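You operate a simulated robot arm through the tools that you are given. There is no shell and no other tool.

The job below is to be done with a simulated robot arm. You get a single attempt, and the scene is never put back.

TASK
Coat the middle of the slab with kiln wash from the tin.
Fine: use the felt-soled block, put it back and shut the tin; the slab stays on its base. A coat counts when it lies all over at full strength: go over it till it gets no stronger.

The check looks at the end state, three seconds after you hand in, the way a careful person would. Anything else that was tipped, shoved, dropped, spilled or broken makes it a failure.

THE ROBOT
A 6-joint arm with a two-finger parallel gripper, fixed in place. Base frame: the origin is at the foot of the arm, x ahead of it, y to its left, z up; the work surface is at about z = 820. Readings come in mm, degrees, newtons and seconds.
With the tool pointing down near the work surface it reaches from about 180 to 760 mm from the base axis. Its first joint turns from -166.0 to 166.0 degrees. Payload 3.91 kg.
The TCP is the grasp point between the finger pads, 30 mm short of the fingertips. In the tool frame z runs along the fingers and y along their closing line. The gripper opens to 110 mm. The fingers are 20 mm wide and 10 mm thick; the gripper's body (48 by 112 mm) begins 55 mm behind the TCP.
Orientation is that of the tool frame in the base frame, as [roll, pitch, yaw] about the fixed x, y, z axes, in that order (R = Rz(yaw) Ry(pitch) Rx(roll)). With the fingers straight down and closing along the base's y, the tool's x points along the base's -x, its y along +y and its z along -z.

THE INTERFACE
- The arm moves only by the tool servo_tool. Its argument "steps" is a list of rows, each a list of 7 numbers: the shift along the base's x, y, z in units of 400 mm (1.0 is 400 mm), then the turn, a rotation vector about the base's x, y, z in units of 180 degrees (1.0 is 180 degrees), then the opening, from 0 (shut) to 1 (fully open). In form: [[dx, dy, dz, rx, ry, rz, gripper], ...]. A call has 1 to 20 rows; each row is the pose to reach, as a shift and turn from the pose commanded when the call began. A call with a number of a shift or a turn outside -1 to 1 is refused whole. Rows are played at 5 a second. More than 50 mm and 8.6 degrees between two rows, or a gripper value outside its range, and nothing of the call is played. A pose out of reach is approached as far as the arm can. The call stops where the force on the tool passes 80 N (or 10 N more than at its start, if that is more) or the arm is blocked; 0.2 s more then pass. Each finger travels about 45 mm/s and halts on what it meets, pressing with about 31 N; the grip force reading is that of the motor and also rises with nothing between the fingers. The clock runs only during rows and for 0.2 s after the last one: add rows that repeat a pose to give the fingers time. The reply holds the time, the measured pose of the TCP, the force on the tool along the base axes, the opening and the grip force, in the units named above and with some noise, with the torque about the TCP (base axes, N m) and any sound that the robot's microphone picked up.
- Cameras (640 x 400 px; columns grow to the right, rows downward): "scene" is fixed at [219.6, 500.2, 1623.3]; the picture's right is [-0.88, -0.48, 0.00], its down [-0.40, 0.73, -0.56] and it looks along [0.27, -0.49, -0.83] (base axes); focal length 351 px, centre (320, 200). "wrist" rides on the gripper at [71, 22, -107] in the tool frame; the picture's right is [-0.29, 0.96, 0.00], its down [-0.76, -0.23, -0.61] and it looks along [-0.58, -0.18, 0.79] (tool axes); focal length 243 px, centre (320, 200).
- snapshot(camera): a new picture of that camera. It takes no simulated time.
- move_column(by): slides the trunk up (or, below 0, down) by that many mm; the arm rides with it, the base frame stays. It gives what a move gives, with no picture.
- point_at(camera, pixels): there is no depth. For up to 12 entries [column, row, z] of the newest picture of that camera ("zoom" is the newest enlarged one), the place [x, y] in the base frame at which the ray of that pixel passes the height z, good to about 3 mm. It takes no simulated time.
- enlarge(camera, box): a new picture of the part [left, top, right, bottom] of that camera's present view, enlarged. It takes no simulated time.
- sign_off(): hands the job in; it is judged then, once.

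Open the gripper and draw the arm clear of the work before you hand the job in, unless the task says otherwise.

The tools are called after "Call:" by a JSON object that holds its "fn" and its "kwargs". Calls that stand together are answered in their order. servo_tool: Moves the arm, as the interface text tells. Its arguments: {"type":"object","properties":{"steps":{"type":"array","items":{"type":"array","items":{"type":"number"}}}},"required":["steps"]} The other tools are called the same way: move_column (by) slides the trunk up or down; snapshot (camera) takes a picture; point_at (camera, pixels) gives the place at which the rays of pixels pass given heights; enlarge (camera, box) takes an enlarged picture of a part of a camera's view; sign_off () hands the job in.

At the start:

```text
clock: 0.0
eef_pos: [396.4, -20.6, 1187.6]
tool_rot: [180.0, 0.0, 179.9]
contact_force: [0.7, 0.2, 0.5]
wrist_torque: [0.01, -0.01, 0.01]
grip_width: 110.1
gripper_force: 0.1
trunk travel left (down, up): [-525.0, 65.0]
```

scene: 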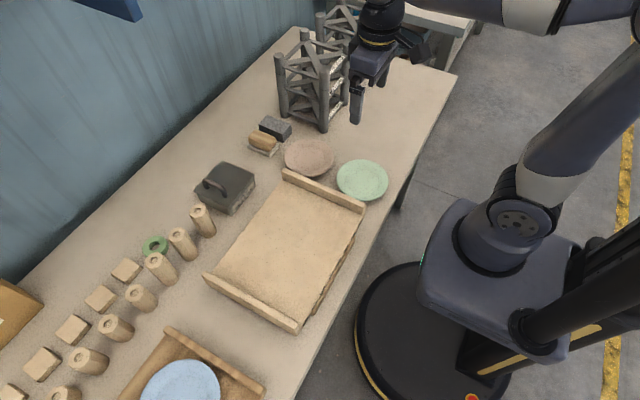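
wrist: 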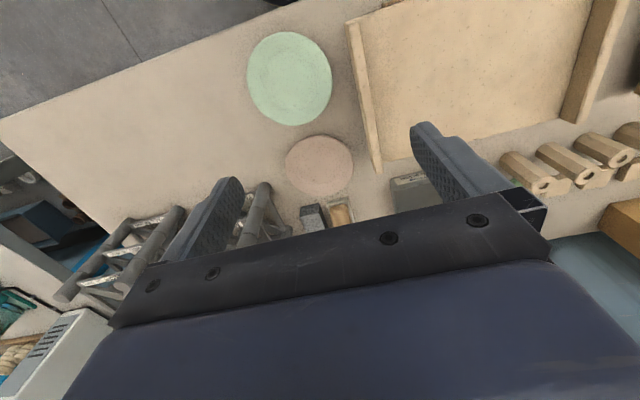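

The scene shows a framed slab at about (290,250), a dark tin with a handle at (225,187), and two small blocks at (265,140). I'll enlarge these areas.

Call:
{"fn": "enlarge", "kwargs": {"camera": "scene", "box": [180, 100, 340, 220]}}

Call:
{"fn": "enlarge", "kwargs": {"camera": "scene", "box": [180, 150, 420, 340]}}

Call:
{"fn": "enlarge", "kwargs": {"camera": "scene", "box": [0, 200, 300, 400]}}

```text
3.33 times, centred on (260, 160) of scene
```

zoom: 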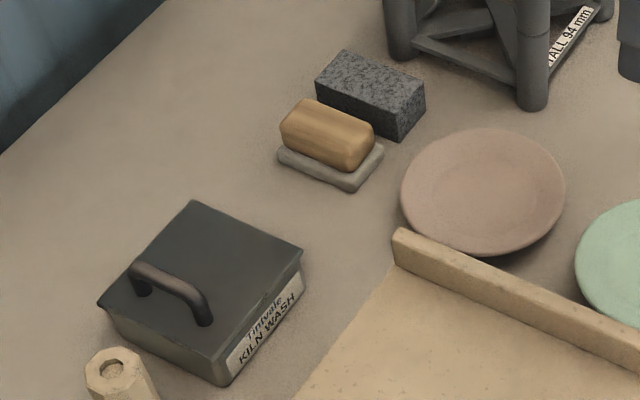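

```text
2.11 times, centred on (300, 245) of scene
```

zoom: 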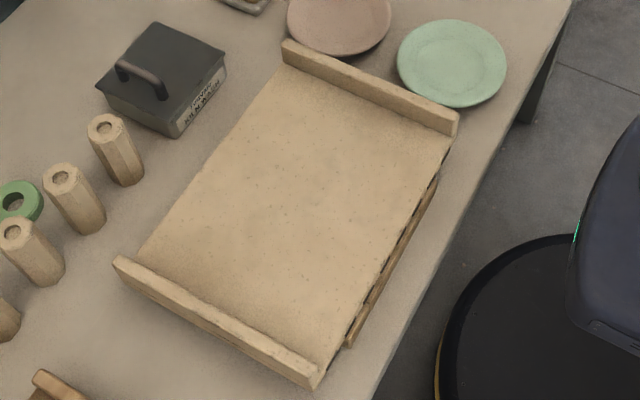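

```text
2.00 times, centred on (150, 300) of scene
```

zoom: 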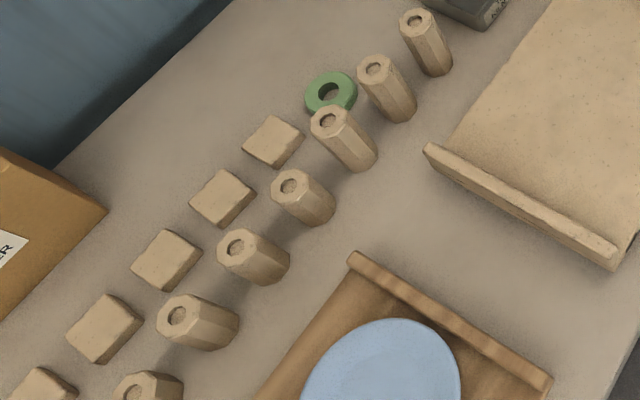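

The block with a wood grip on a pale felt sole is at about (264,141), next to a grey stone block at (275,128). The tin with the KILN WASH label is at (225,187). I'll measure their positions at likely heights.

Call:
{"fn": "enlarge", "kwargs": {"camera": "scene", "box": [180, 100, 340, 220]}}

Call:
{"fn": "point_at", "kwargs": {"camera": "zoom", "pixels": [[278, 158, 820], [352, 190, 820], [383, 150, 820], [281, 128, 860], [352, 172, 840], [374, 125, 860], [308, 98, 860], [225, 386, 820], [120, 335, 820], [300, 290, 820]]}}

Call:
{"fn": "point_at", "kwargs": {"camera": "zoom", "pixels": [[98, 305, 870], [193, 201, 870], [302, 252, 870], [222, 362, 870], [140, 270, 890], [205, 320, 870], [205, 298, 890], [135, 290, 870], [317, 80, 860], [345, 50, 860], [425, 92, 860], [395, 140, 820]]}}

Call:
{"fn": "point_at", "kwargs": {"camera": "scene", "pixels": [[283, 172, 850], [365, 208, 850], [204, 275, 850], [298, 330, 850], [217, 270, 840], [305, 325, 840], [288, 180, 840], [360, 215, 840], [362, 180, 830], [310, 157, 830]]}}

```text
3.33 times, centred on (260, 160) of scene
```

zoom: 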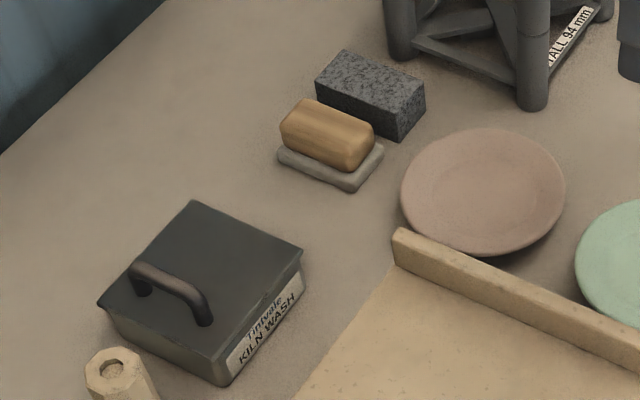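

```text
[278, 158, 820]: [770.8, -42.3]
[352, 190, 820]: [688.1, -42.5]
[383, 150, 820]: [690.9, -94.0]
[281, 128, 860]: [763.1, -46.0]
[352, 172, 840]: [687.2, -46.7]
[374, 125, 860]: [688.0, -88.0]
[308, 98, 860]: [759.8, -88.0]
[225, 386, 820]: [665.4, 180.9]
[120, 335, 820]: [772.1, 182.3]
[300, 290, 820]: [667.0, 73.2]
```

```text
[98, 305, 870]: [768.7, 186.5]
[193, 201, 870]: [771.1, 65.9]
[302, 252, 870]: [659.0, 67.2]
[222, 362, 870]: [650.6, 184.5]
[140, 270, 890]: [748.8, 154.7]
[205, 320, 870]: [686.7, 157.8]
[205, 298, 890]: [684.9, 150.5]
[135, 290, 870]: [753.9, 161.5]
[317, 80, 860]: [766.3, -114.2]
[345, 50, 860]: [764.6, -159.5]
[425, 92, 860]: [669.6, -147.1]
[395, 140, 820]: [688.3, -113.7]
```

```text
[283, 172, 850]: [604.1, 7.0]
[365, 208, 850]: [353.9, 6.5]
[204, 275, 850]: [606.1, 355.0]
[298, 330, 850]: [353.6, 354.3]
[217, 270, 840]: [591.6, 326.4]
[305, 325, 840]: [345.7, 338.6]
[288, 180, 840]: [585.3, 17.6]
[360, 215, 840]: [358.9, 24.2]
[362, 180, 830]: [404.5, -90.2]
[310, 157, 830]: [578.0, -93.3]
```

Everything is aligned with the base axes. The tin spans about x 660–770, y 70–182, the block is near (729,-68), and the slab covers x 350–600, y 7–355. I'll move the wrist camera over the slab to look at the tin and slab closely.

Call:
{"fn": "servo_tool", "kwargs": {"steps": [[0.0, 0.1, 0, 0, 0, 0, 1], [0.0, 0.2, 0, 0, 0, 0, 1], [0.0, 0.3, 0, 0, 0, 0, 1], [0.0, 0.4, 0, 0, 0, 0, 1], [0.05, 0.45, 0, 0, 0, 0, 1], [0.1, 0.45, -0.05, 0, 0, 0, 1], [0.1, 0.45, -0.05, 0, 0, 0, 1]]}}

Call:
{"fn": "snapshot", "kwargs": {"camera": "wrist"}}

Call:
{"fn": "snapshot", "kwargs": {"camera": "scene"}}

```text
clock: 1.6
eef_pos: [437.6, 158.5, 1168.3]
tool_rot: [-180.0, -0.1, 179.9]
contact_force: [0.4, 0.4, 0.3]
wrist_torque: [0.02, -0.01, 0.03]
grip_width: 110.0
gripper_force: 0.1
trunk travel left (down, up): [-525.0, 65.0]
```

```text
taken
```

wrist: 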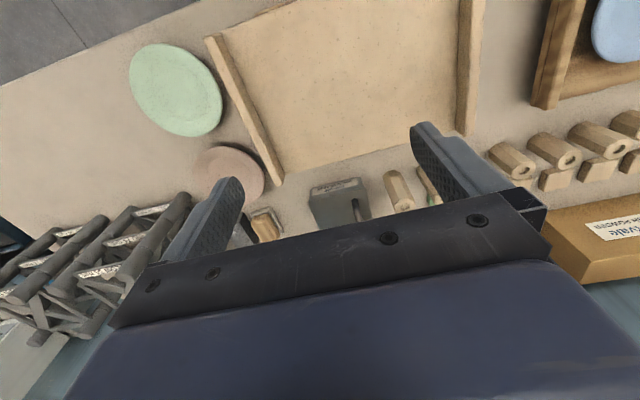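

```text
taken
```

scene: 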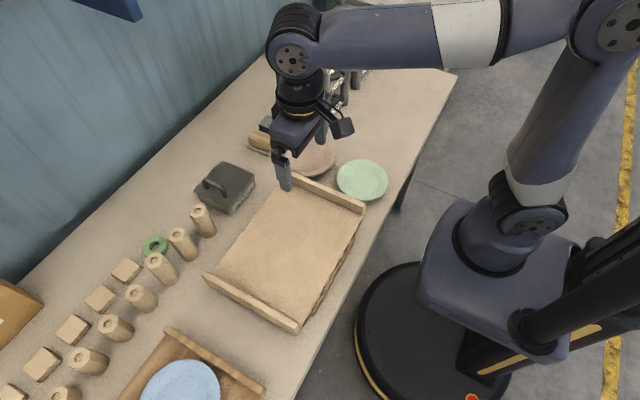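

The tin appears at (338,205) in the wrist view, partly hidden by the gripper. I'll back off and lower to see the tin, block and slab from a better angle.

Call:
{"fn": "servo_tool", "kwargs": {"steps": [[-0.1, 0, -0.05, 0, 0, 0, 1], [-0.2, 0, -0.12, 0, 0, 0, 1], [-0.3, 0, -0.2, 0, 0, 0, 1], [-0.3, 0, -0.3, 0, 0, 0, 1], [-0.3, 0, -0.35, 0, 0, 0, 1], [-0.3, 0, -0.35, 0, 0, 0, 1]]}}

Call:
{"fn": "snapshot", "kwargs": {"camera": "wrist"}}

```text
refused: row 3 steps farther than a row can; nothing moved
```

```text
taken
```

wrist: 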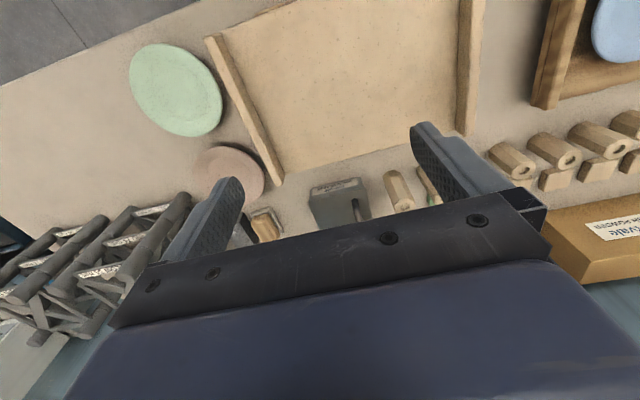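

The call was refused because one row stepped too far. I'll repeat the back-off with smaller rows.

Call:
{"fn": "servo_tool", "kwargs": {"steps": [[-0.08, 0, -0.06, 0, 0, 0, 1], [-0.16, 0, -0.12, 0, 0, 0, 1], [-0.24, 0, -0.18, 0, 0, 0, 1], [-0.3, 0, -0.25, 0, 0, 0, 1], [-0.35, 0, -0.32, 0, 0, 0, 1], [-0.35, 0, -0.35, 0, 0, 0, 1], [-0.35, 0, -0.35, 0, 0, 0, 1]]}}

Call:
{"fn": "snapshot", "kwargs": {"camera": "wrist"}}

```text
clock: 3.2
eef_pos: [297.6, 158.9, 1028.3]
tool_rot: [-180.0, 0.0, 180.0]
contact_force: [0.3, 0.1, -0.1]
wrist_torque: [-0.02, 0.01, 0.02]
grip_width: 109.9
gripper_force: 0.0
trunk travel left (down, up): [-525.0, 65.0]
```

```text
taken
```

wrist: 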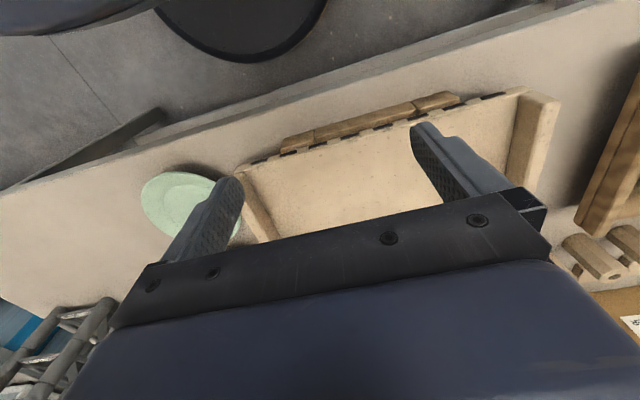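

The wrist view looks nearly straight down at its top edge, so I need to hover above the tin to see it. I'll move over it at a safe height.

Call:
{"fn": "servo_tool", "kwargs": {"steps": [[0.1, 0, 0.03, 0, 0, 0, 1], [0.2, 0, 0.06, 0, 0, 0, 1], [0.3, 0, 0.1, 0, 0, 0, 1], [0.4, 0, 0.1, 0, 0, 0, 1], [0.5, 0, 0.1, 0, 0, 0, 1], [0.6, 0, 0.1, 0, 0, 0, 1], [0.7, -0.03, 0.1, 0, 0, 0, 1], [0.8, -0.06, 0.1, 0, 0, 0, 1], [0.9, -0.08, 0.1, 0, 0, 0, 1], [0.95, -0.08, 0.1, 0, 0, 0, 1], [0.95, -0.08, 0.1, 0, 0, 0, 1]]}}

Call:
{"fn": "snapshot", "kwargs": {"camera": "wrist"}}

Call:
{"fn": "snapshot", "kwargs": {"camera": "scene"}}

```text
clock: 5.6
eef_pos: [677.8, 124.7, 1068.1]
tool_rot: [180.0, 0.0, -179.9]
contact_force: [1.1, 0.0, 0.8]
wrist_torque: [-0.01, -0.04, -0.02]
grip_width: 110.1
gripper_force: 0.0
trunk travel left (down, up): [-525.0, 65.0]
```

```text
taken
```

wrist: 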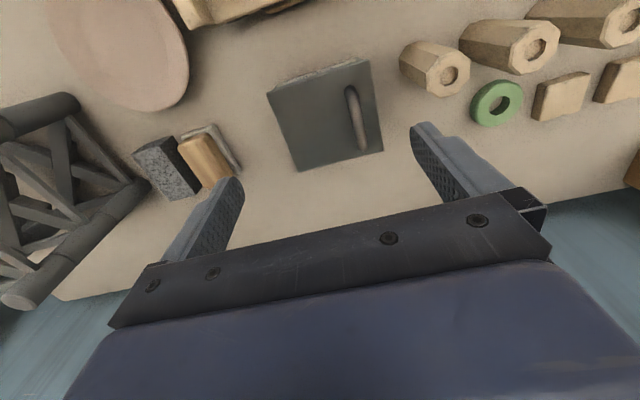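

```text
taken
```

scene: 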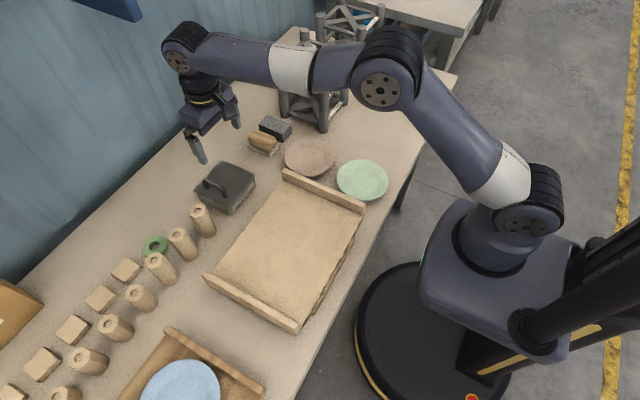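

The tin is clearly visible at (325,115) with its handle at (357,118). I'll zoom in on the tin, block and surroundings.

Call:
{"fn": "enlarge", "kwargs": {"camera": "wrist", "box": [240, 40, 420, 190]}}

Call:
{"fn": "enlarge", "kwargs": {"camera": "wrist", "box": [120, 90, 270, 210]}}

Call:
{"fn": "enlarge", "kwargs": {"camera": "scene", "box": [180, 150, 270, 220]}}

Call:
{"fn": "point_at", "kwargs": {"camera": "wrist", "pixels": [[267, 93, 870], [369, 61, 870], [383, 151, 870], [298, 171, 870], [350, 88, 890], [362, 148, 890], [192, 150, 865], [215, 185, 865]]}}

```text
2.67 times, centred on (330, 115) of wrist
```

zoom: 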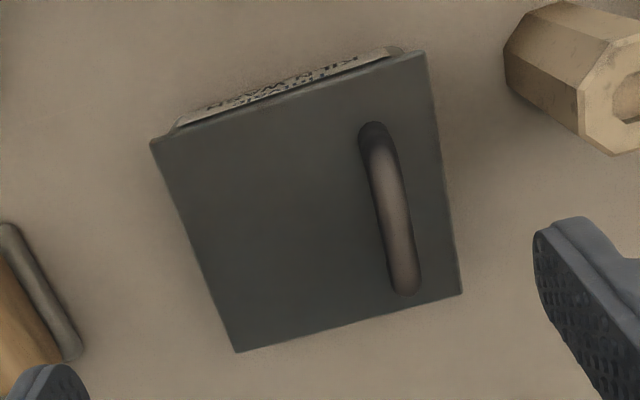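

```text
3.33 times, centred on (195, 150) of wrist
```

zoom: 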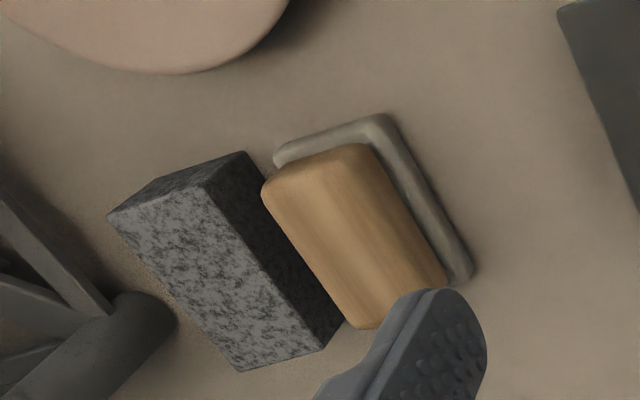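

```text
5.71 times, centred on (225, 185) of scene
```

zoom: 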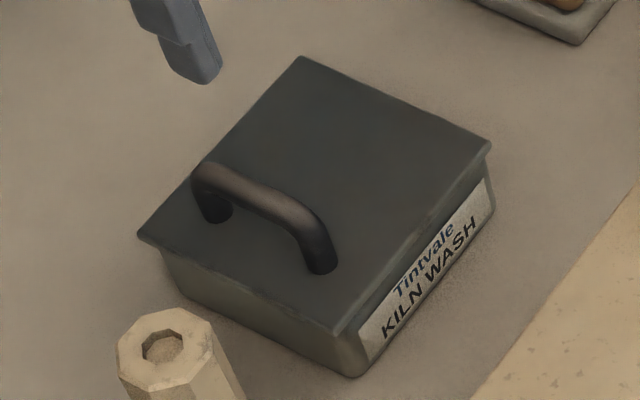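

```text
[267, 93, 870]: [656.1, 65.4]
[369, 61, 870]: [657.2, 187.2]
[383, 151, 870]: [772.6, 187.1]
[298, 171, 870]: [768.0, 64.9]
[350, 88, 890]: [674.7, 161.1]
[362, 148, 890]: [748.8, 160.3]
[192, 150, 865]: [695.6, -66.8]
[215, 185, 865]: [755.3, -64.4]
```

The lid's top is at about z 870 with its handle off-centre at y≈160, which suggests a hinge on the -y side. Before touching anything I'll zoom in on the slab for markings and edges.

Call:
{"fn": "enlarge", "kwargs": {"camera": "scene", "box": [255, 165, 375, 250]}}

Call:
{"fn": "enlarge", "kwargs": {"camera": "scene", "box": [195, 230, 345, 340]}}

```text
4.71 times, centred on (315, 208) of scene
```

zoom: 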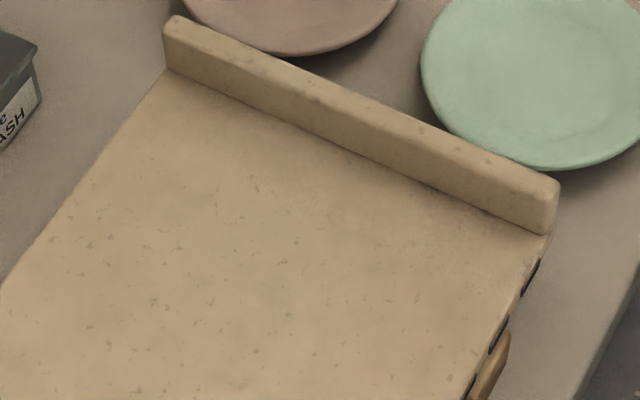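

```text
3.64 times, centred on (270, 285) of scene
```

zoom: 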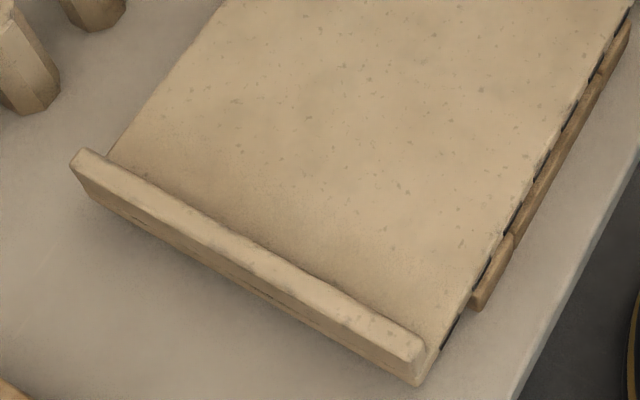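

No markings appear on the slab; its "middle" is the floor between the two raised end ribs. I'll now measure the handle height by comparing both cameras.

Call:
{"fn": "enlarge", "kwargs": {"camera": "scene", "box": [180, 150, 270, 220]}}

Call:
{"fn": "point_at", "kwargs": {"camera": "zoom", "pixels": [[225, 178, 880], [225, 178, 900], [268, 200, 880], [268, 200, 900], [312, 235, 880], [312, 235, 900], [218, 216, 870], [320, 268, 870], [138, 237, 870], [335, 333, 870], [490, 147, 870], [300, 58, 870]]}}

Call:
{"fn": "point_at", "kwargs": {"camera": "wrist", "pixels": [[357, 118, 870], [357, 118, 900], [267, 93, 860], [369, 61, 860], [383, 151, 860], [298, 171, 860]]}}

```text
5.71 times, centred on (225, 185) of scene
```

zoom: 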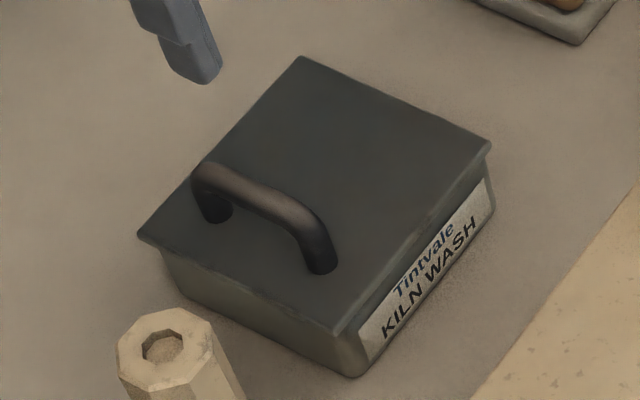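

```text
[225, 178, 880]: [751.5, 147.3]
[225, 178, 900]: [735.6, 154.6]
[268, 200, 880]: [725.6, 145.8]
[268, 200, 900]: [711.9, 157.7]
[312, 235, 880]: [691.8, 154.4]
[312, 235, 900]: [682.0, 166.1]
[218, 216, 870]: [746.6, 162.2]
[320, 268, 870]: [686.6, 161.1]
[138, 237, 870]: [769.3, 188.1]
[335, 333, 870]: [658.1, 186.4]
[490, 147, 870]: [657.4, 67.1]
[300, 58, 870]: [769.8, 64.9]
```

```text
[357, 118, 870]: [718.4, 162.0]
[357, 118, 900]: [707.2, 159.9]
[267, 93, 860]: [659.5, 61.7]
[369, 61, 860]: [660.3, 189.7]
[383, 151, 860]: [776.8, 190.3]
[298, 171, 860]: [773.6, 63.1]
```

The two views agree on a handle top at z≈905, at y≈160 with x 687–747. Next I'll check how close the nearest post is to the tin.

Call:
{"fn": "point_at", "kwargs": {"camera": "wrist", "pixels": [[448, 75, 880], [448, 75, 900], [448, 75, 920], [420, 85, 820]]}}

Call:
{"fn": "point_at", "kwargs": {"camera": "scene", "pixels": [[197, 209, 880], [197, 209, 900], [197, 209, 920], [207, 233, 820]]}}

```text
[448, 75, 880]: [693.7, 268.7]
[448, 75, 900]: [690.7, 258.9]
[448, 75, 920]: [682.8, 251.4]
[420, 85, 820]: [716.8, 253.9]
```

```text
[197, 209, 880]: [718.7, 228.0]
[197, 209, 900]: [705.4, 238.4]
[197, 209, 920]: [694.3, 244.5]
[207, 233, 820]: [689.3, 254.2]
```

The nearest post is at about (690,250) with its top at z≈925, which leaves clearance. I'll move above the handle and descend with the gripper part open.

Call:
{"fn": "servo_tool", "kwargs": {"steps": [[0.05, 0.045, -0.03, 0, 0, 0, 0.6], [0.098, 0.0895, -0.08, 0, 0, 0, 0.55], [0.098, 0.0895, -0.18, 0, 0, 0, 0.5], [0.098, 0.0895, -0.27, 0, 0, 0, 0.5], [0.098, 0.0895, -0.33, 0, 0, 0, 0.5], [0.098, 0.0895, -0.33, 0, 0, 0, 0.5]]}}

Call:
{"fn": "snapshot", "kwargs": {"camera": "wrist"}}

Call:
{"fn": "enlarge", "kwargs": {"camera": "scene", "box": [160, 120, 280, 220]}}

```text
clock: 7.0
eef_pos: [715.5, 163.0, 935.3]
tool_rot: [-180.0, 0.0, 180.0]
contact_force: [-0.1, 1.0, 0.6]
wrist_torque: [-0.03, 0.03, -0.02]
grip_width: 55.2
gripper_force: 0.0
trunk travel left (down, up): [-525.0, 65.0]
```

```text
taken
```

wrist: 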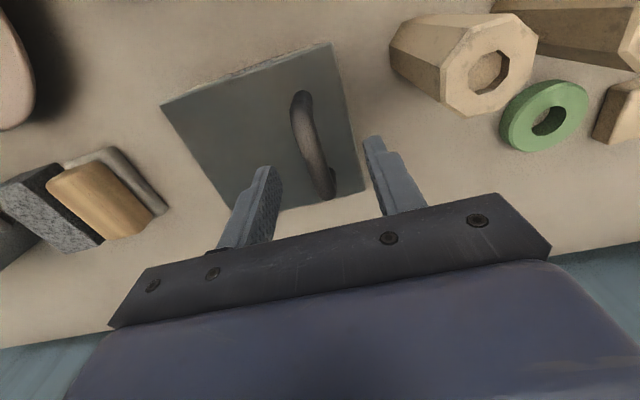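

```text
4.00 times, centred on (220, 170) of scene
```

zoom: 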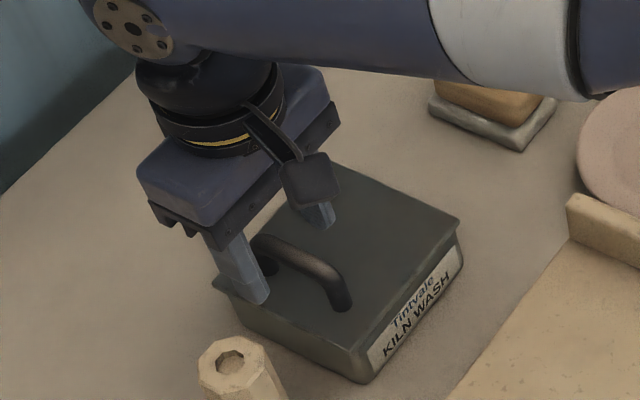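

The fingers straddle the handle as intended. I'll descend to TCP z≈906 and close gently.

Call:
{"fn": "servo_tool", "kwargs": {"steps": [[0, 0, -0.04, 0, 0, 0, 0.5], [0, 0, -0.07, 0, 0, 0, 0.5], [0, 0, -0.074, 0, 0, 0, 0.5], [0, 0, -0.074, 0, 0, 0, 0.3], [0, 0, -0.074, 0, 0, 0, 0.1], [0, 0, -0.074, 0, 0, 0, 0.0], [0, 0, -0.074, 0, 0, 0, 0.0], [0, 0, -0.074, 0, 0, 0, 0.0], [0, 0, -0.074, 0, 0, 0, 0.0]]}}

Call:
{"fn": "enlarge", "kwargs": {"camera": "scene", "box": [160, 120, 280, 220]}}

```text
clock: 9.0
eef_pos: [716.8, 160.3, 906.6]
tool_rot: [-180.0, 0.0, 179.9]
contact_force: [-1.8, -14.9, -3.6]
wrist_torque: [-0.09, 0.04, 0.04]
grip_width: 13.2
gripper_force: 45.0
trunk travel left (down, up): [-525.0, 65.0]
```

```text
4.00 times, centred on (220, 170) of scene
```

zoom: 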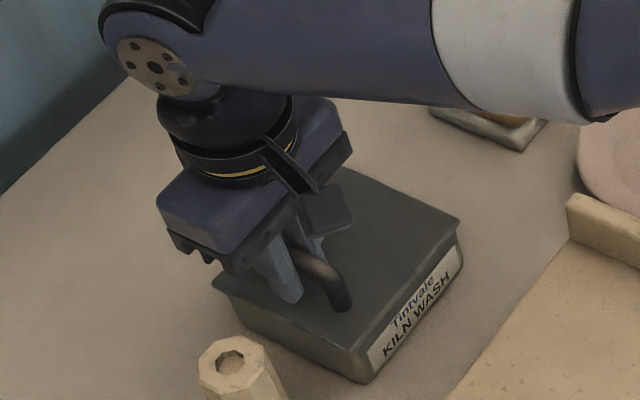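

The handle is gripped at a width of 13 mm, with a 15 N sideways force from slight off-centring. I'll relieve it with a small -y shift, then lift a few mm to learn how the lid is held.

Call:
{"fn": "servo_tool", "kwargs": {"steps": [[0, -0.003, 0, 0, 0, 0, 0], [0, -0.003, 0, 0, 0, 0, 0]]}}

Call:
{"fn": "servo_tool", "kwargs": {"steps": [[0, 0, 0.006, 0, 0, 0, 0], [0, 0, 0.012, 0, 0, 0, 0], [0, 0, 0.012, 0, 0, 0, 0]]}}

Call:
{"fn": "enlarge", "kwargs": {"camera": "scene", "box": [160, 120, 280, 220]}}

```text
clock: 9.6
eef_pos: [716.5, 159.4, 906.5]
tool_rot: [-179.9, -0.1, -180.0]
contact_force: [-3.5, -14.3, -3.9]
wrist_torque: [-0.04, -0.14, 0.02]
grip_width: 13.2
gripper_force: 44.7
trunk travel left (down, up): [-525.0, 65.0]
```

```text
clock: 10.4
eef_pos: [716.6, 157.7, 910.0]
tool_rot: [-180.0, -0.2, 179.9]
contact_force: [-5.6, -21.3, -10.7]
wrist_torque: [0.08, 0.22, 0.08]
grip_width: 13.3
gripper_force: 45.1
trunk travel left (down, up): [-525.0, 65.0]
```

```text
4.00 times, centred on (220, 170) of scene
```

zoom: 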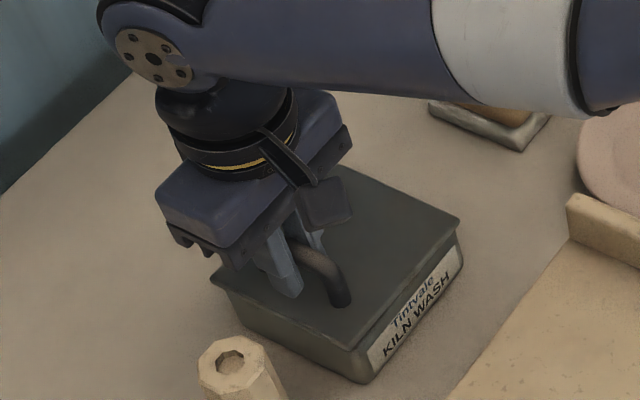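

The handle moved +3.5 mm in z and −1.7 mm in y, which fits a hinge near y≈67, z≈868. I'll swing the handle on that arc to about 26° and check the forces.

Call:
{"fn": "servo_tool", "kwargs": {"steps": [[0, -0.0106, 0.0112, 0.033, 0, 0, 0], [0, -0.0194, 0.0264, 0.0556, 0, 0, 0], [0, -0.0293, 0.0409, 0.0778, 0, 0, 0], [0, -0.0401, 0.0547, 0.1, 0, 0, 0], [0, -0.0519, 0.0676, 0.1222, 0, 0, 0], [0, -0.0646, 0.0798, 0.1444, 0, 0, 0], [0, -0.0646, 0.0798, 0.1444, 0, 0, 0]]}}

Call:
{"fn": "enlarge", "kwargs": {"camera": "scene", "box": [160, 120, 280, 220]}}

Call:
{"fn": "snapshot", "kwargs": {"camera": "wrist"}}

```text
clock: 12.0
eef_pos: [717.1, 135.4, 945.1]
tool_rot: [153.9, 0.0, 180.0]
contact_force: [-7.8, -7.0, -8.9]
wrist_torque: [0.05, 0.01, -0.08]
grip_width: 13.4
gripper_force: 44.8
trunk travel left (down, up): [-525.0, 65.0]
```

```text
4.00 times, centred on (220, 170) of scene
```

zoom: 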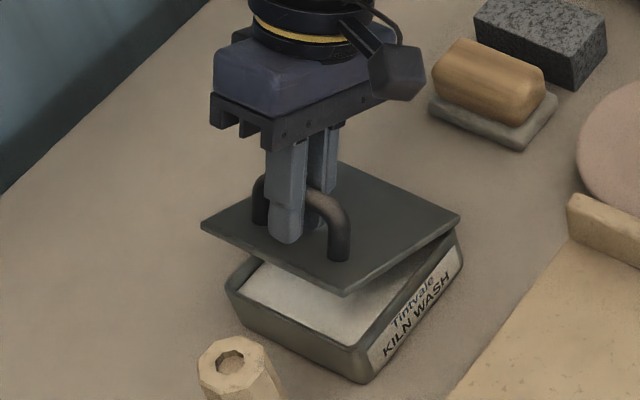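

```text
taken
```

wrist: 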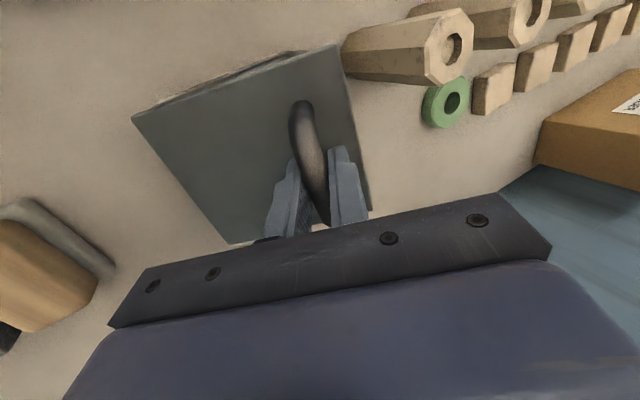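

The lid is confirmed hinged on the -y side, with white wash visible inside. Forces are low, so I'll continue the arc to about 62°.

Call:
{"fn": "servo_tool", "kwargs": {"steps": [[0, -0.0135, 0.0112, 0.0222, 0, 0, 0], [0, -0.0277, 0.0215, 0.0444, 0, 0, 0], [0, -0.0426, 0.0307, 0.0667, 0, 0, 0], [0, -0.0581, 0.0389, 0.0889, 0, 0, 0], [0, -0.0742, 0.046, 0.1111, 0, 0, 0], [0, -0.0907, 0.0519, 0.1333, 0, 0, 0], [0, -0.1075, 0.0567, 0.1556, 0, 0, 0], [0, -0.1247, 0.0602, 0.1778, 0, 0, 0], [0, -0.1421, 0.0626, 0.2, 0, 0, 0], [0, -0.1421, 0.0626, 0.2, 0, 0, 0]]}}

Call:
{"fn": "snapshot", "kwargs": {"camera": "scene"}}

Call:
{"fn": "enlarge", "kwargs": {"camera": "scene", "box": [160, 120, 280, 220]}}

```text
clock: 14.2
eef_pos: [715.3, 78.7, 971.3]
tool_rot: [118.0, 0.4, 179.9]
contact_force: [12.2, 5.9, 29.3]
wrist_torque: [0.1, 0.54, 0.54]
grip_width: 13.5
gripper_force: 44.8
trunk travel left (down, up): [-525.0, 65.0]
```

```text
taken
```

scene: 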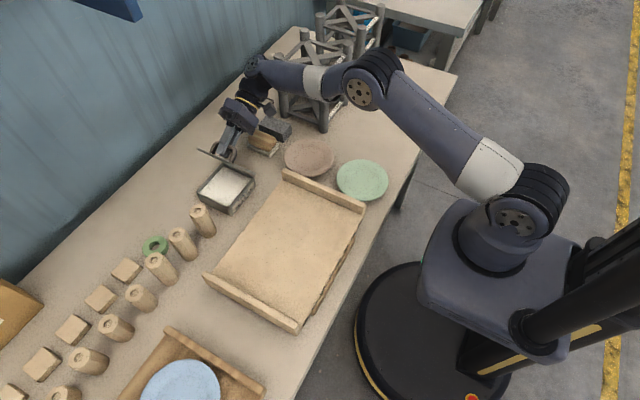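

```text
4.00 times, centred on (220, 170) of scene
```

zoom: 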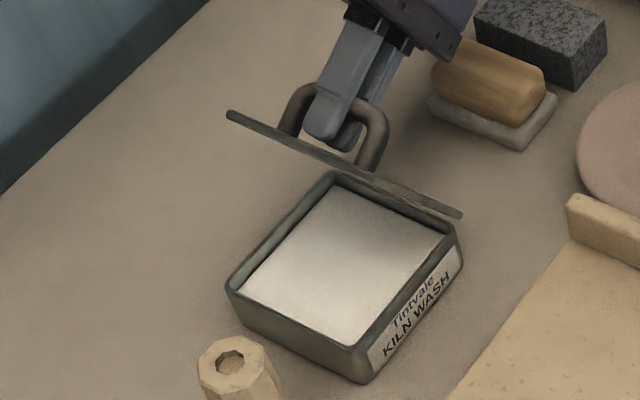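

The lid is at about 62° and the tin hasn't moved; the fit puts the hinge at y 65.7, z 871. Before swinging further I'll check the trestle tower's position relative to the wrist.

Call:
{"fn": "point_at", "kwargs": {"camera": "scene", "pixels": [[323, 131, 820], [287, 117, 820], [281, 60, 920], [281, 60, 1010], [352, 93, 820], [320, 40, 1010], [300, 34, 1010]]}}

Call:
{"fn": "enlarge", "kwargs": {"camera": "scene", "box": [200, 0, 420, 170]}}

Call:
{"fn": "snapshot", "kwargs": {"camera": "wrist"}}

```text
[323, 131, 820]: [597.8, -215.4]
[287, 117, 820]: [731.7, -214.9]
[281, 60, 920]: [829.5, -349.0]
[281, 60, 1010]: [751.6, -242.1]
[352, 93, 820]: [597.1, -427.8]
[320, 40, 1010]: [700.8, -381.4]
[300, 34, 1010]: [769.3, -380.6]
```

```text
2.35 times, centred on (310, 85) of scene
```

zoom: 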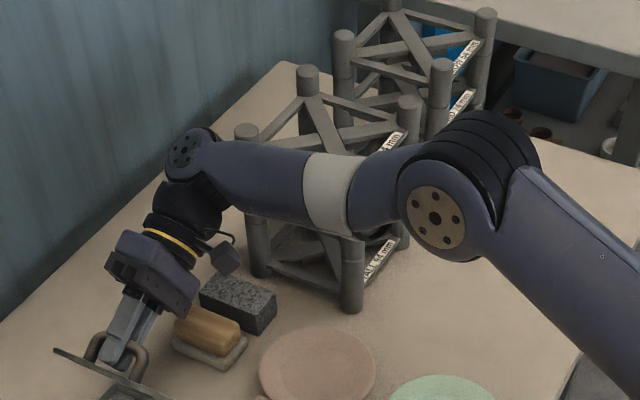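

```text
taken
```

wrist: 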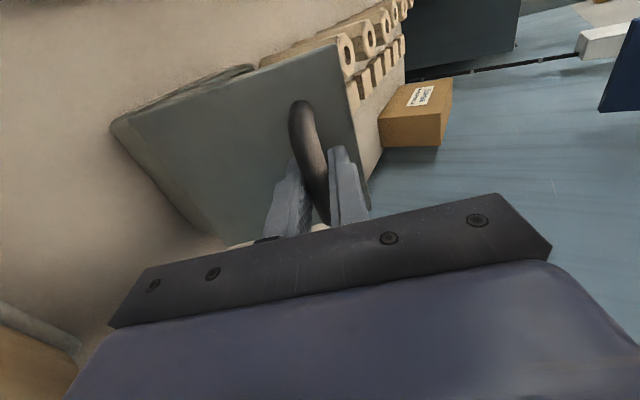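

The tower spans y ≤ −205 with tops near z≈1010, so I won't tilt the hand further. The round bar can turn in the pads, so I'll keep swinging the lid to about 90° while easing the tool tilt back.

Call:
{"fn": "servo_tool", "kwargs": {"steps": [[0, -0.0127, 0.0055, -0.0055, 0, 0, 0], [0, -0.0253, 0.0083, -0.0111, 0, 0, 0], [0, -0.038, 0.0098, -0.0167, 0, 0, 0], [0, -0.0508, 0.0103, -0.0222, 0, 0, 0], [0, -0.0634, 0.01, -0.0278, 0, 0, 0], [0, -0.076, 0.0093, -0.0333, 0, 0, 0], [0, -0.0885, 0.008, -0.0389, 0, 0, 0], [0, -0.101, 0.006, -0.0444, 0, 0, 0], [0, -0.1173, 0.0023, -0.0556, 0, 0, 0], [0, -0.1173, 0.0023, -0.0556, 0, 0, 0]]}}

Call:
{"fn": "enlarge", "kwargs": {"camera": "scene", "box": [160, 60, 320, 220]}}

Call:
{"fn": "snapshot", "kwargs": {"camera": "wrist"}}

```text
clock: 16.4
eef_pos: [715.6, 30.5, 969.8]
tool_rot: [128.0, 0.1, 179.8]
contact_force: [6.6, -5.2, 23.9]
wrist_torque: [0.26, -0.76, 0.22]
grip_width: 13.5
gripper_force: 44.5
trunk travel left (down, up): [-525.0, 65.0]
```

```text
2.50 times, centred on (240, 140) of scene
```

zoom: 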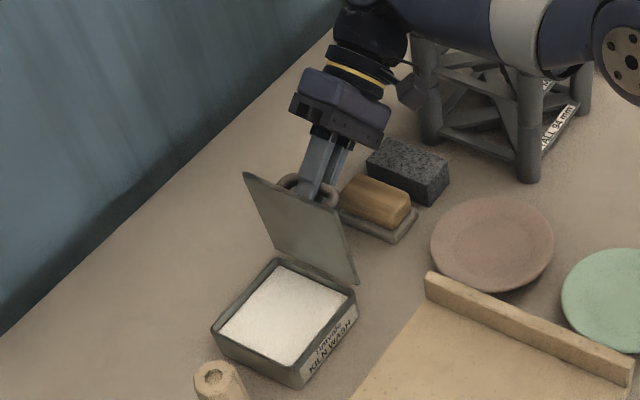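

```text
taken
```

wrist: 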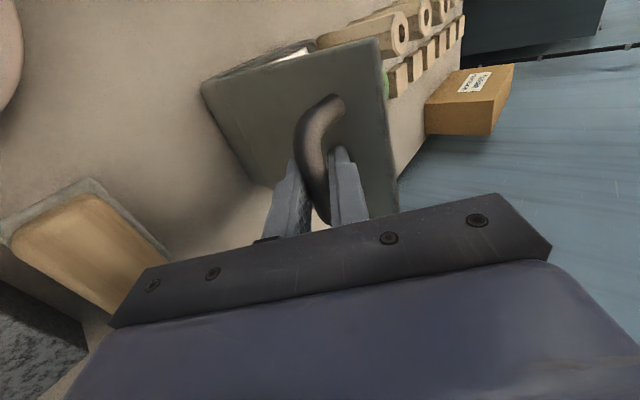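

The lid is about vertical and clear of the block. I'll continue a bit past 90° in small steps, watching for a stop.

Call:
{"fn": "servo_tool", "kwargs": {"steps": [[0, -0.0084, 0.001, -0.0055, 0, 0, 0], [0, -0.0168, -0.0005, -0.0111, 0, 0, 0], [0, -0.0264, -0.004, -0.0167, 0, 0, 0], [0, -0.036, -0.0085, -0.0222, 0, 0, 0], [0, -0.036, -0.0085, -0.0222, 0, 0, 0]]}}

Call:
{"fn": "enlarge", "kwargs": {"camera": "scene", "box": [160, 60, 320, 220]}}

```text
clock: 17.6
eef_pos: [714.3, 16.5, 965.6]
tool_rot: [132.1, -0.1, -180.0]
contact_force: [-0.7, -4.4, 7.4]
wrist_torque: [-0.05, -0.97, 0.17]
grip_width: 13.5
gripper_force: 45.0
trunk travel left (down, up): [-525.0, 65.0]
```

```text
2.50 times, centred on (240, 140) of scene
```

zoom: 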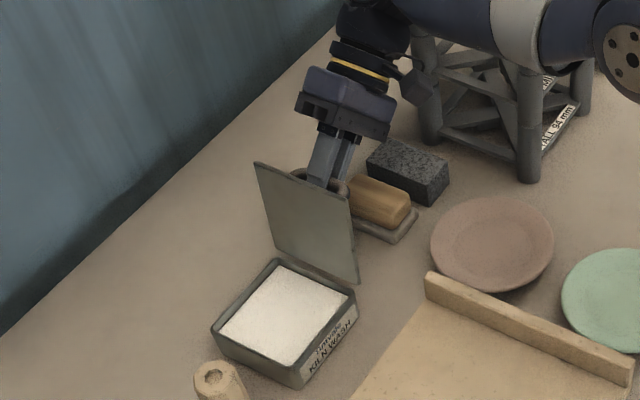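

There is no stop at about 100°. I'll keep going in small steps towards 110° while monitoring force.

Call:
{"fn": "servo_tool", "kwargs": {"steps": [[0, -0.01, -0.005, 0, 0, 0, 0], [0, -0.02, -0.0115, 0, 0, 0, 0], [0, -0.02, -0.0115, 0, 0, 0, 0]]}}

Call:
{"fn": "servo_tool", "kwargs": {"steps": [[0, -0.009, -0.0055, 0, 0, 0, 0], [0, -0.0178, -0.0118, 0, 0, 0, 0], [0, -0.0178, -0.0118, 0, 0, 0, 0]]}}

Call:
{"fn": "enlarge", "kwargs": {"camera": "scene", "box": [160, 60, 320, 220]}}

```text
clock: 18.4
eef_pos: [715.5, 9.4, 961.1]
tool_rot: [132.0, 0.0, -180.0]
contact_force: [-3.8, -0.9, 3.7]
wrist_torque: [0.06, -0.98, 0.17]
grip_width: 13.5
gripper_force: 45.2
trunk travel left (down, up): [-525.0, 65.0]
```

```text
clock: 19.2
eef_pos: [715.0, 3.2, 957.3]
tool_rot: [132.1, 0.0, -179.9]
contact_force: [-7.8, 0.5, -1.2]
wrist_torque: [0.12, -0.68, 0.51]
grip_width: 13.8
gripper_force: 45.7
trunk travel left (down, up): [-525.0, 65.0]
```

```text
2.50 times, centred on (240, 140) of scene
```

zoom: 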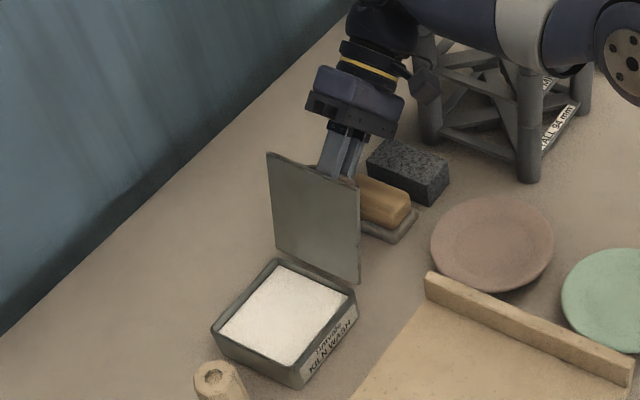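

The lid is now at about 109° with forces still small. One more small step should show whether a stop is there.

Call:
{"fn": "servo_tool", "kwargs": {"steps": [[0, -0.0068, -0.0054, 0, 0, 0, 0], [0, -0.0135, -0.0108, 0, 0, 0, 0], [0, -0.0135, -0.0108, 0, 0, 0, 0]]}}

Call:
{"fn": "enlarge", "kwargs": {"camera": "scene", "box": [160, 60, 320, 220]}}

Call:
{"fn": "snapshot", "kwargs": {"camera": "wrist"}}

```text
clock: 20.0
eef_pos: [714.4, 0.8, 955.4]
tool_rot: [131.8, 0.3, -179.7]
contact_force: [-2.7, 24.2, 19.9]
wrist_torque: [0.09, 0.45, 1.42]
grip_width: 13.3
gripper_force: 44.6
trunk travel left (down, up): [-525.0, 65.0]
```

```text
2.50 times, centred on (240, 140) of scene
```

zoom: 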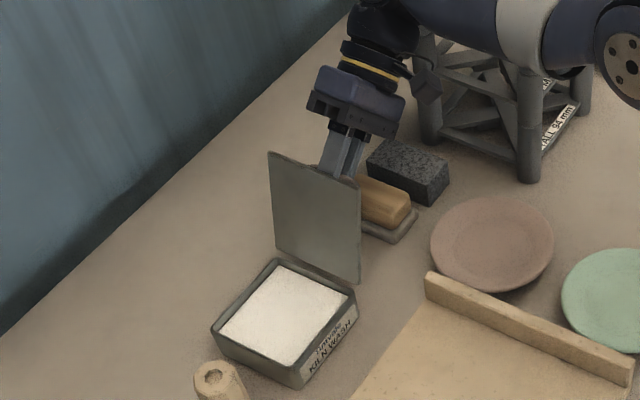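

```text
taken
```

wrist: 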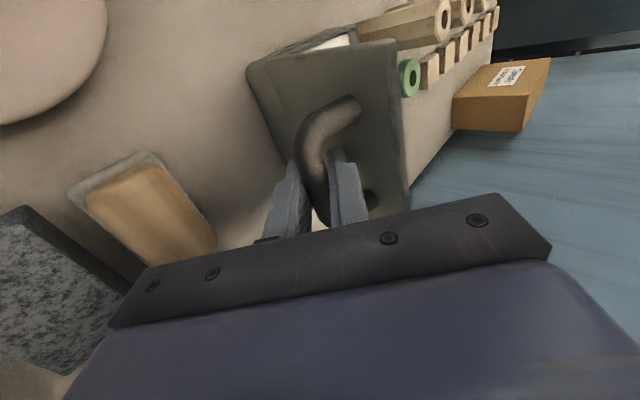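

The force rise (24 N) shows the stop at about 110°. I'll back off to relieve the load, open the fingers only slightly because the lid is near the upper finger, and check the lid stays.

Call:
{"fn": "servo_tool", "kwargs": {"steps": [[0, 0.006, 0.005, 0, 0, 0, 0], [0, 0.01, 0.008, 0, 0, 0, 0], [0, 0.01, 0.008, 0, 0, 0, 0.15], [0, 0.01, 0.008, 0, 0, 0, 0.17], [0, 0.01, 0.008, 0, 0, 0, 0.17]]}}

Call:
{"fn": "enlarge", "kwargs": {"camera": "wrist", "box": [240, 40, 420, 240]}}

```text
clock: 21.2
eef_pos: [715.4, 0.5, 955.2]
tool_rot: [132.1, -0.2, 179.9]
contact_force: [0.2, -0.2, 0.1]
wrist_torque: [0.03, 0.02, -0.02]
grip_width: 18.7
gripper_force: 0.2
trunk travel left (down, up): [-525.0, 65.0]
```

```text
2.00 times, centred on (330, 140) of wrist
```

zoom: 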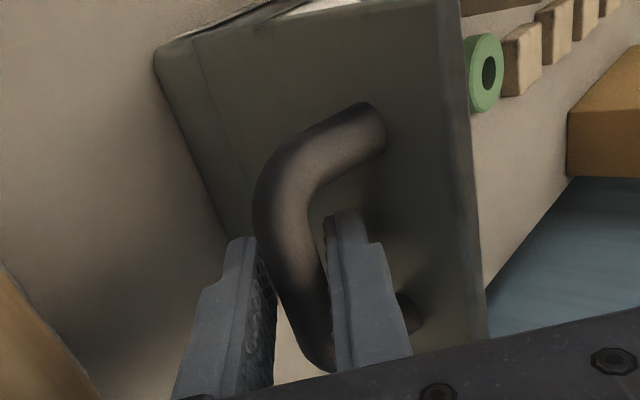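

The fingers are free and forces are zero. I'll retract along the tool axis, rise, then rotate back to vertical.

Call:
{"fn": "servo_tool", "kwargs": {"steps": [[0, -0.028, 0.025, 0, 0, 0, 0.17], [0, -0.056, 0.05, 0, 0, 0, 0.17], [0, -0.083, 0.075, 0, 0, 0, 0.17], [0, -0.083, 0.14, 0, 0, 0, 0.2], [0, -0.083, 0.22, -0.03, 0, 0, 0.3], [0, -0.1, 0.25, -0.07, 0, 0, 0.4], [0, -0.12, 0.25, -0.11, 0, 0, 0.5], [0, -0.14, 0.25, -0.15, 0, 0, 0.6], [0, -0.16, 0.25, -0.19, 0, 0, 0.7], [0, -0.17, 0.25, -0.23, 0, 0, 0.8], [0, -0.17, 0.25, -0.2667, 0, 0, 0.9], [0, -0.17, 0.25, -0.2667, 0, 0, 0.9]]}}

Call:
{"fn": "snapshot", "kwargs": {"camera": "wrist"}}

Call:
{"fn": "snapshot", "kwargs": {"camera": "scene"}}

```text
clock: 23.8
eef_pos: [716.5, -66.1, 1055.1]
tool_rot: [-179.8, 0.0, -179.9]
contact_force: [0.3, 0.6, 0.3]
wrist_torque: [-0.02, 0.02, 0.0]
grip_width: 99.1
gripper_force: 0.0
trunk travel left (down, up): [-525.0, 65.0]
```

```text
taken
```

wrist: 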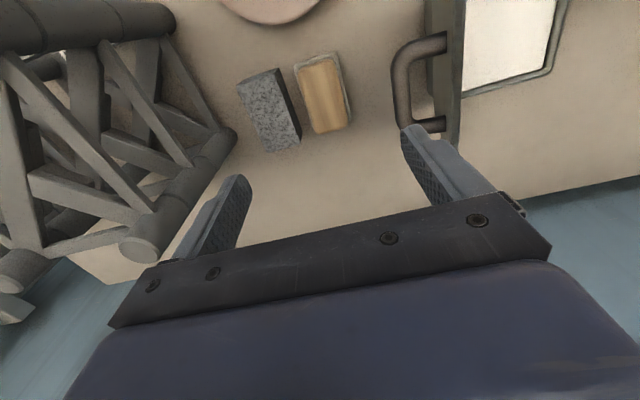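

```text
taken
```

scene: 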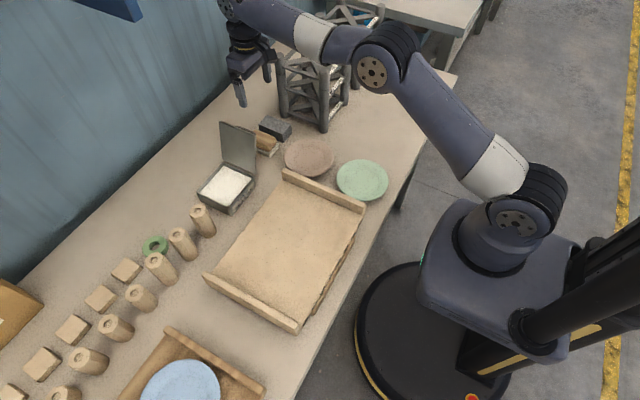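

The lid stays open on its stop. Next I'll zoom in on the felt block at about (323,95) in the wrist view and measure it for grasping.

Call:
{"fn": "enlarge", "kwargs": {"camera": "wrist", "box": [220, 30, 380, 170]}}

Call:
{"fn": "enlarge", "kwargs": {"camera": "scene", "box": [240, 105, 300, 165]}}

```text
2.86 times, centred on (300, 100) of wrist
```

zoom: 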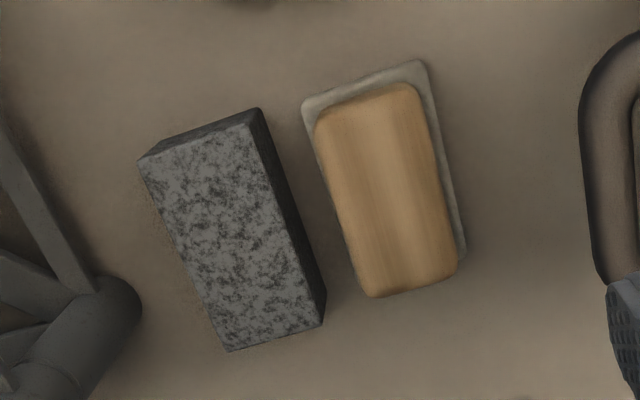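

```text
6.67 times, centred on (270, 135) of scene
```

zoom: 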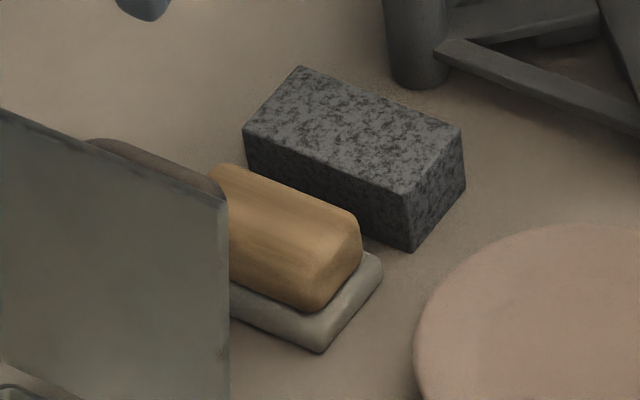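

I'll convert the block and stone outlines in the wrist picture to base coordinates at candidate heights.

Call:
{"fn": "point_at", "kwargs": {"camera": "wrist", "pixels": [[298.2, 73.7, 865], [333.2, 59.7, 865], [348, 124.5, 865], [317.5, 134, 865], [293.7, 65, 830], [336.7, 51.7, 830], [350.7, 117.5, 830], [237, 86, 865], [278.3, 68.5, 865], [321.7, 143.7, 865], [267.8, 152.5, 865]]}}

Call:
{"fn": "point_at", "kwargs": {"camera": "zoom", "pixels": [[222, 165, 865], [355, 215, 865], [325, 352, 820], [325, 335, 832], [383, 265, 832], [305, 308, 835], [362, 255, 835], [300, 67, 865], [463, 130, 865], [407, 195, 865], [243, 130, 865]]}}

```text
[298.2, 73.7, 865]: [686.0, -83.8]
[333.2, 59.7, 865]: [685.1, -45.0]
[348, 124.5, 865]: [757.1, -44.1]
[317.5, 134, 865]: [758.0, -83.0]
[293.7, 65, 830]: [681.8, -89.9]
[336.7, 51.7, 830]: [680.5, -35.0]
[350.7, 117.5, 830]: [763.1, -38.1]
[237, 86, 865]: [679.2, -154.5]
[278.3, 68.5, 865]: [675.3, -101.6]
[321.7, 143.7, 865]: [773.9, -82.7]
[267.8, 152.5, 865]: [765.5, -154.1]
```

```text
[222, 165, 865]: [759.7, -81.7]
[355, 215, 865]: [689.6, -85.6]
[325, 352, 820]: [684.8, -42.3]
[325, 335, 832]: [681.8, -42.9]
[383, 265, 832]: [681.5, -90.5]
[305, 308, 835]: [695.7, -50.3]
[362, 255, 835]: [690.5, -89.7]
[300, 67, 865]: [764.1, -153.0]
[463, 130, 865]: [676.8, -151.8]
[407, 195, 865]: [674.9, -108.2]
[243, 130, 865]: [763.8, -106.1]
```

The wood grip spans x 686–758, y −84..−45 (centre ~(722,−64.5), top ~865), and the stone lies only ~20 mm to its −y side. I'll grip along x instead, turning the tool +90° with the camera away from the lid.

Call:
{"fn": "servo_tool", "kwargs": {"steps": [[0, 0, 0, 0, 0, 0.0455, 1], [0, 0, 0, 0, 0, 0.091, 1], [0, 0, 0, 0, 0, 0.1365, 1], [0, 0, 0, 0, 0, 0.182, 1], [0, 0, 0, 0, 0, 0.2275, 1], [0, 0, 0, 0, 0, 0.273, 1], [0, 0, 0, 0, 0, 0.3185, 1], [0, 0, 0, 0, 0, 0.364, 1], [0, 0, 0, 0, 0, 0.4095, 1], [0, 0, 0, 0, 0, 0.455, 1], [0.0138, 0.004, -0.03, 0, 0, 0.5, 1], [0.0138, 0.004, -0.1, 0, 0, 0.5, 1], [0.0138, 0.004, -0.1, 0, 0, 0.5, 1]]}}

Call:
{"fn": "snapshot", "kwargs": {"camera": "wrist"}}

Call:
{"fn": "snapshot", "kwargs": {"camera": "scene"}}

```text
clock: 26.6
eef_pos: [721.4, -64.5, 1015.7]
tool_rot: [180.0, 0.1, -90.0]
contact_force: [-0.2, -0.6, 0.8]
wrist_torque: [-0.02, -0.01, -0.04]
grip_width: 110.2
gripper_force: 0.1
trunk travel left (down, up): [-525.0, 65.0]
```

```text
taken
```

wrist: 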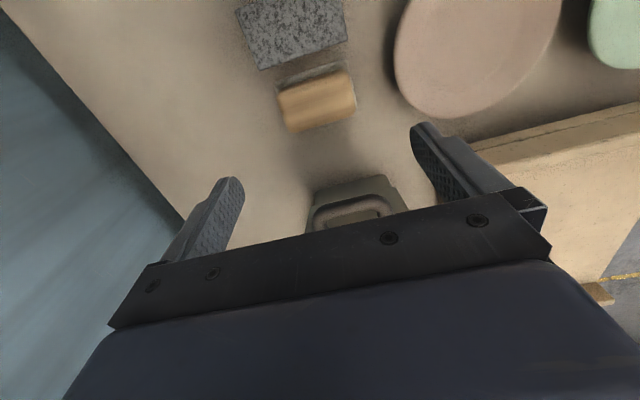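

```text
taken
```

scene: 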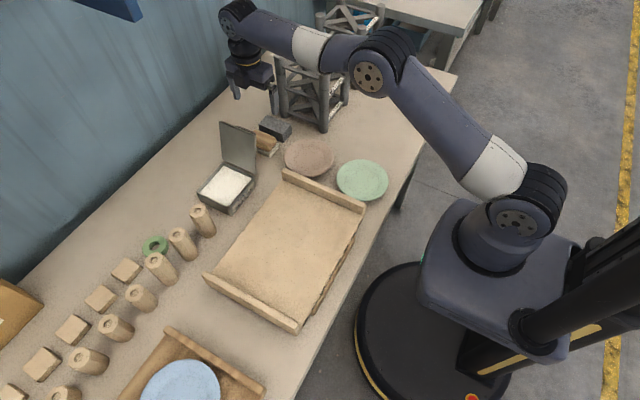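

The block at about (317,100) lies between the fingers in this view. I'll recheck its centre from this pose.

Call:
{"fn": "enlarge", "kwargs": {"camera": "wrist", "box": [230, 30, 400, 150]}}

Call:
{"fn": "point_at", "kwargs": {"camera": "wrist", "pixels": [[278, 92, 865], [351, 69, 865], [356, 103, 865], [290, 132, 865], [317, 82, 865], [322, 118, 865]]}}

```text
3.33 times, centred on (315, 90) of wrist
```

zoom: 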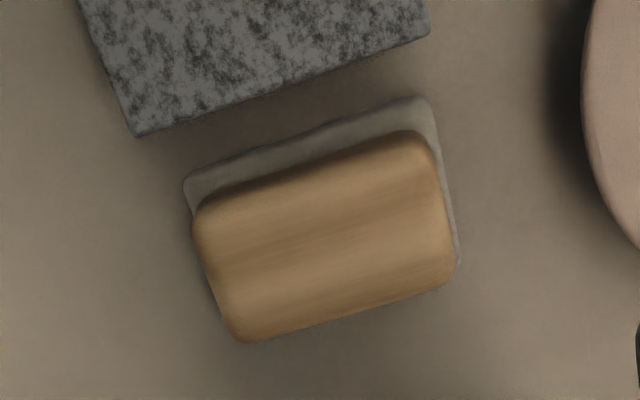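

```text
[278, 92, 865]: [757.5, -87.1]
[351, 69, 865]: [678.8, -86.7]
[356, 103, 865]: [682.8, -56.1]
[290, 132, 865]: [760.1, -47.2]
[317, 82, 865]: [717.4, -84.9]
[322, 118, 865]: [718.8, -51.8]
```

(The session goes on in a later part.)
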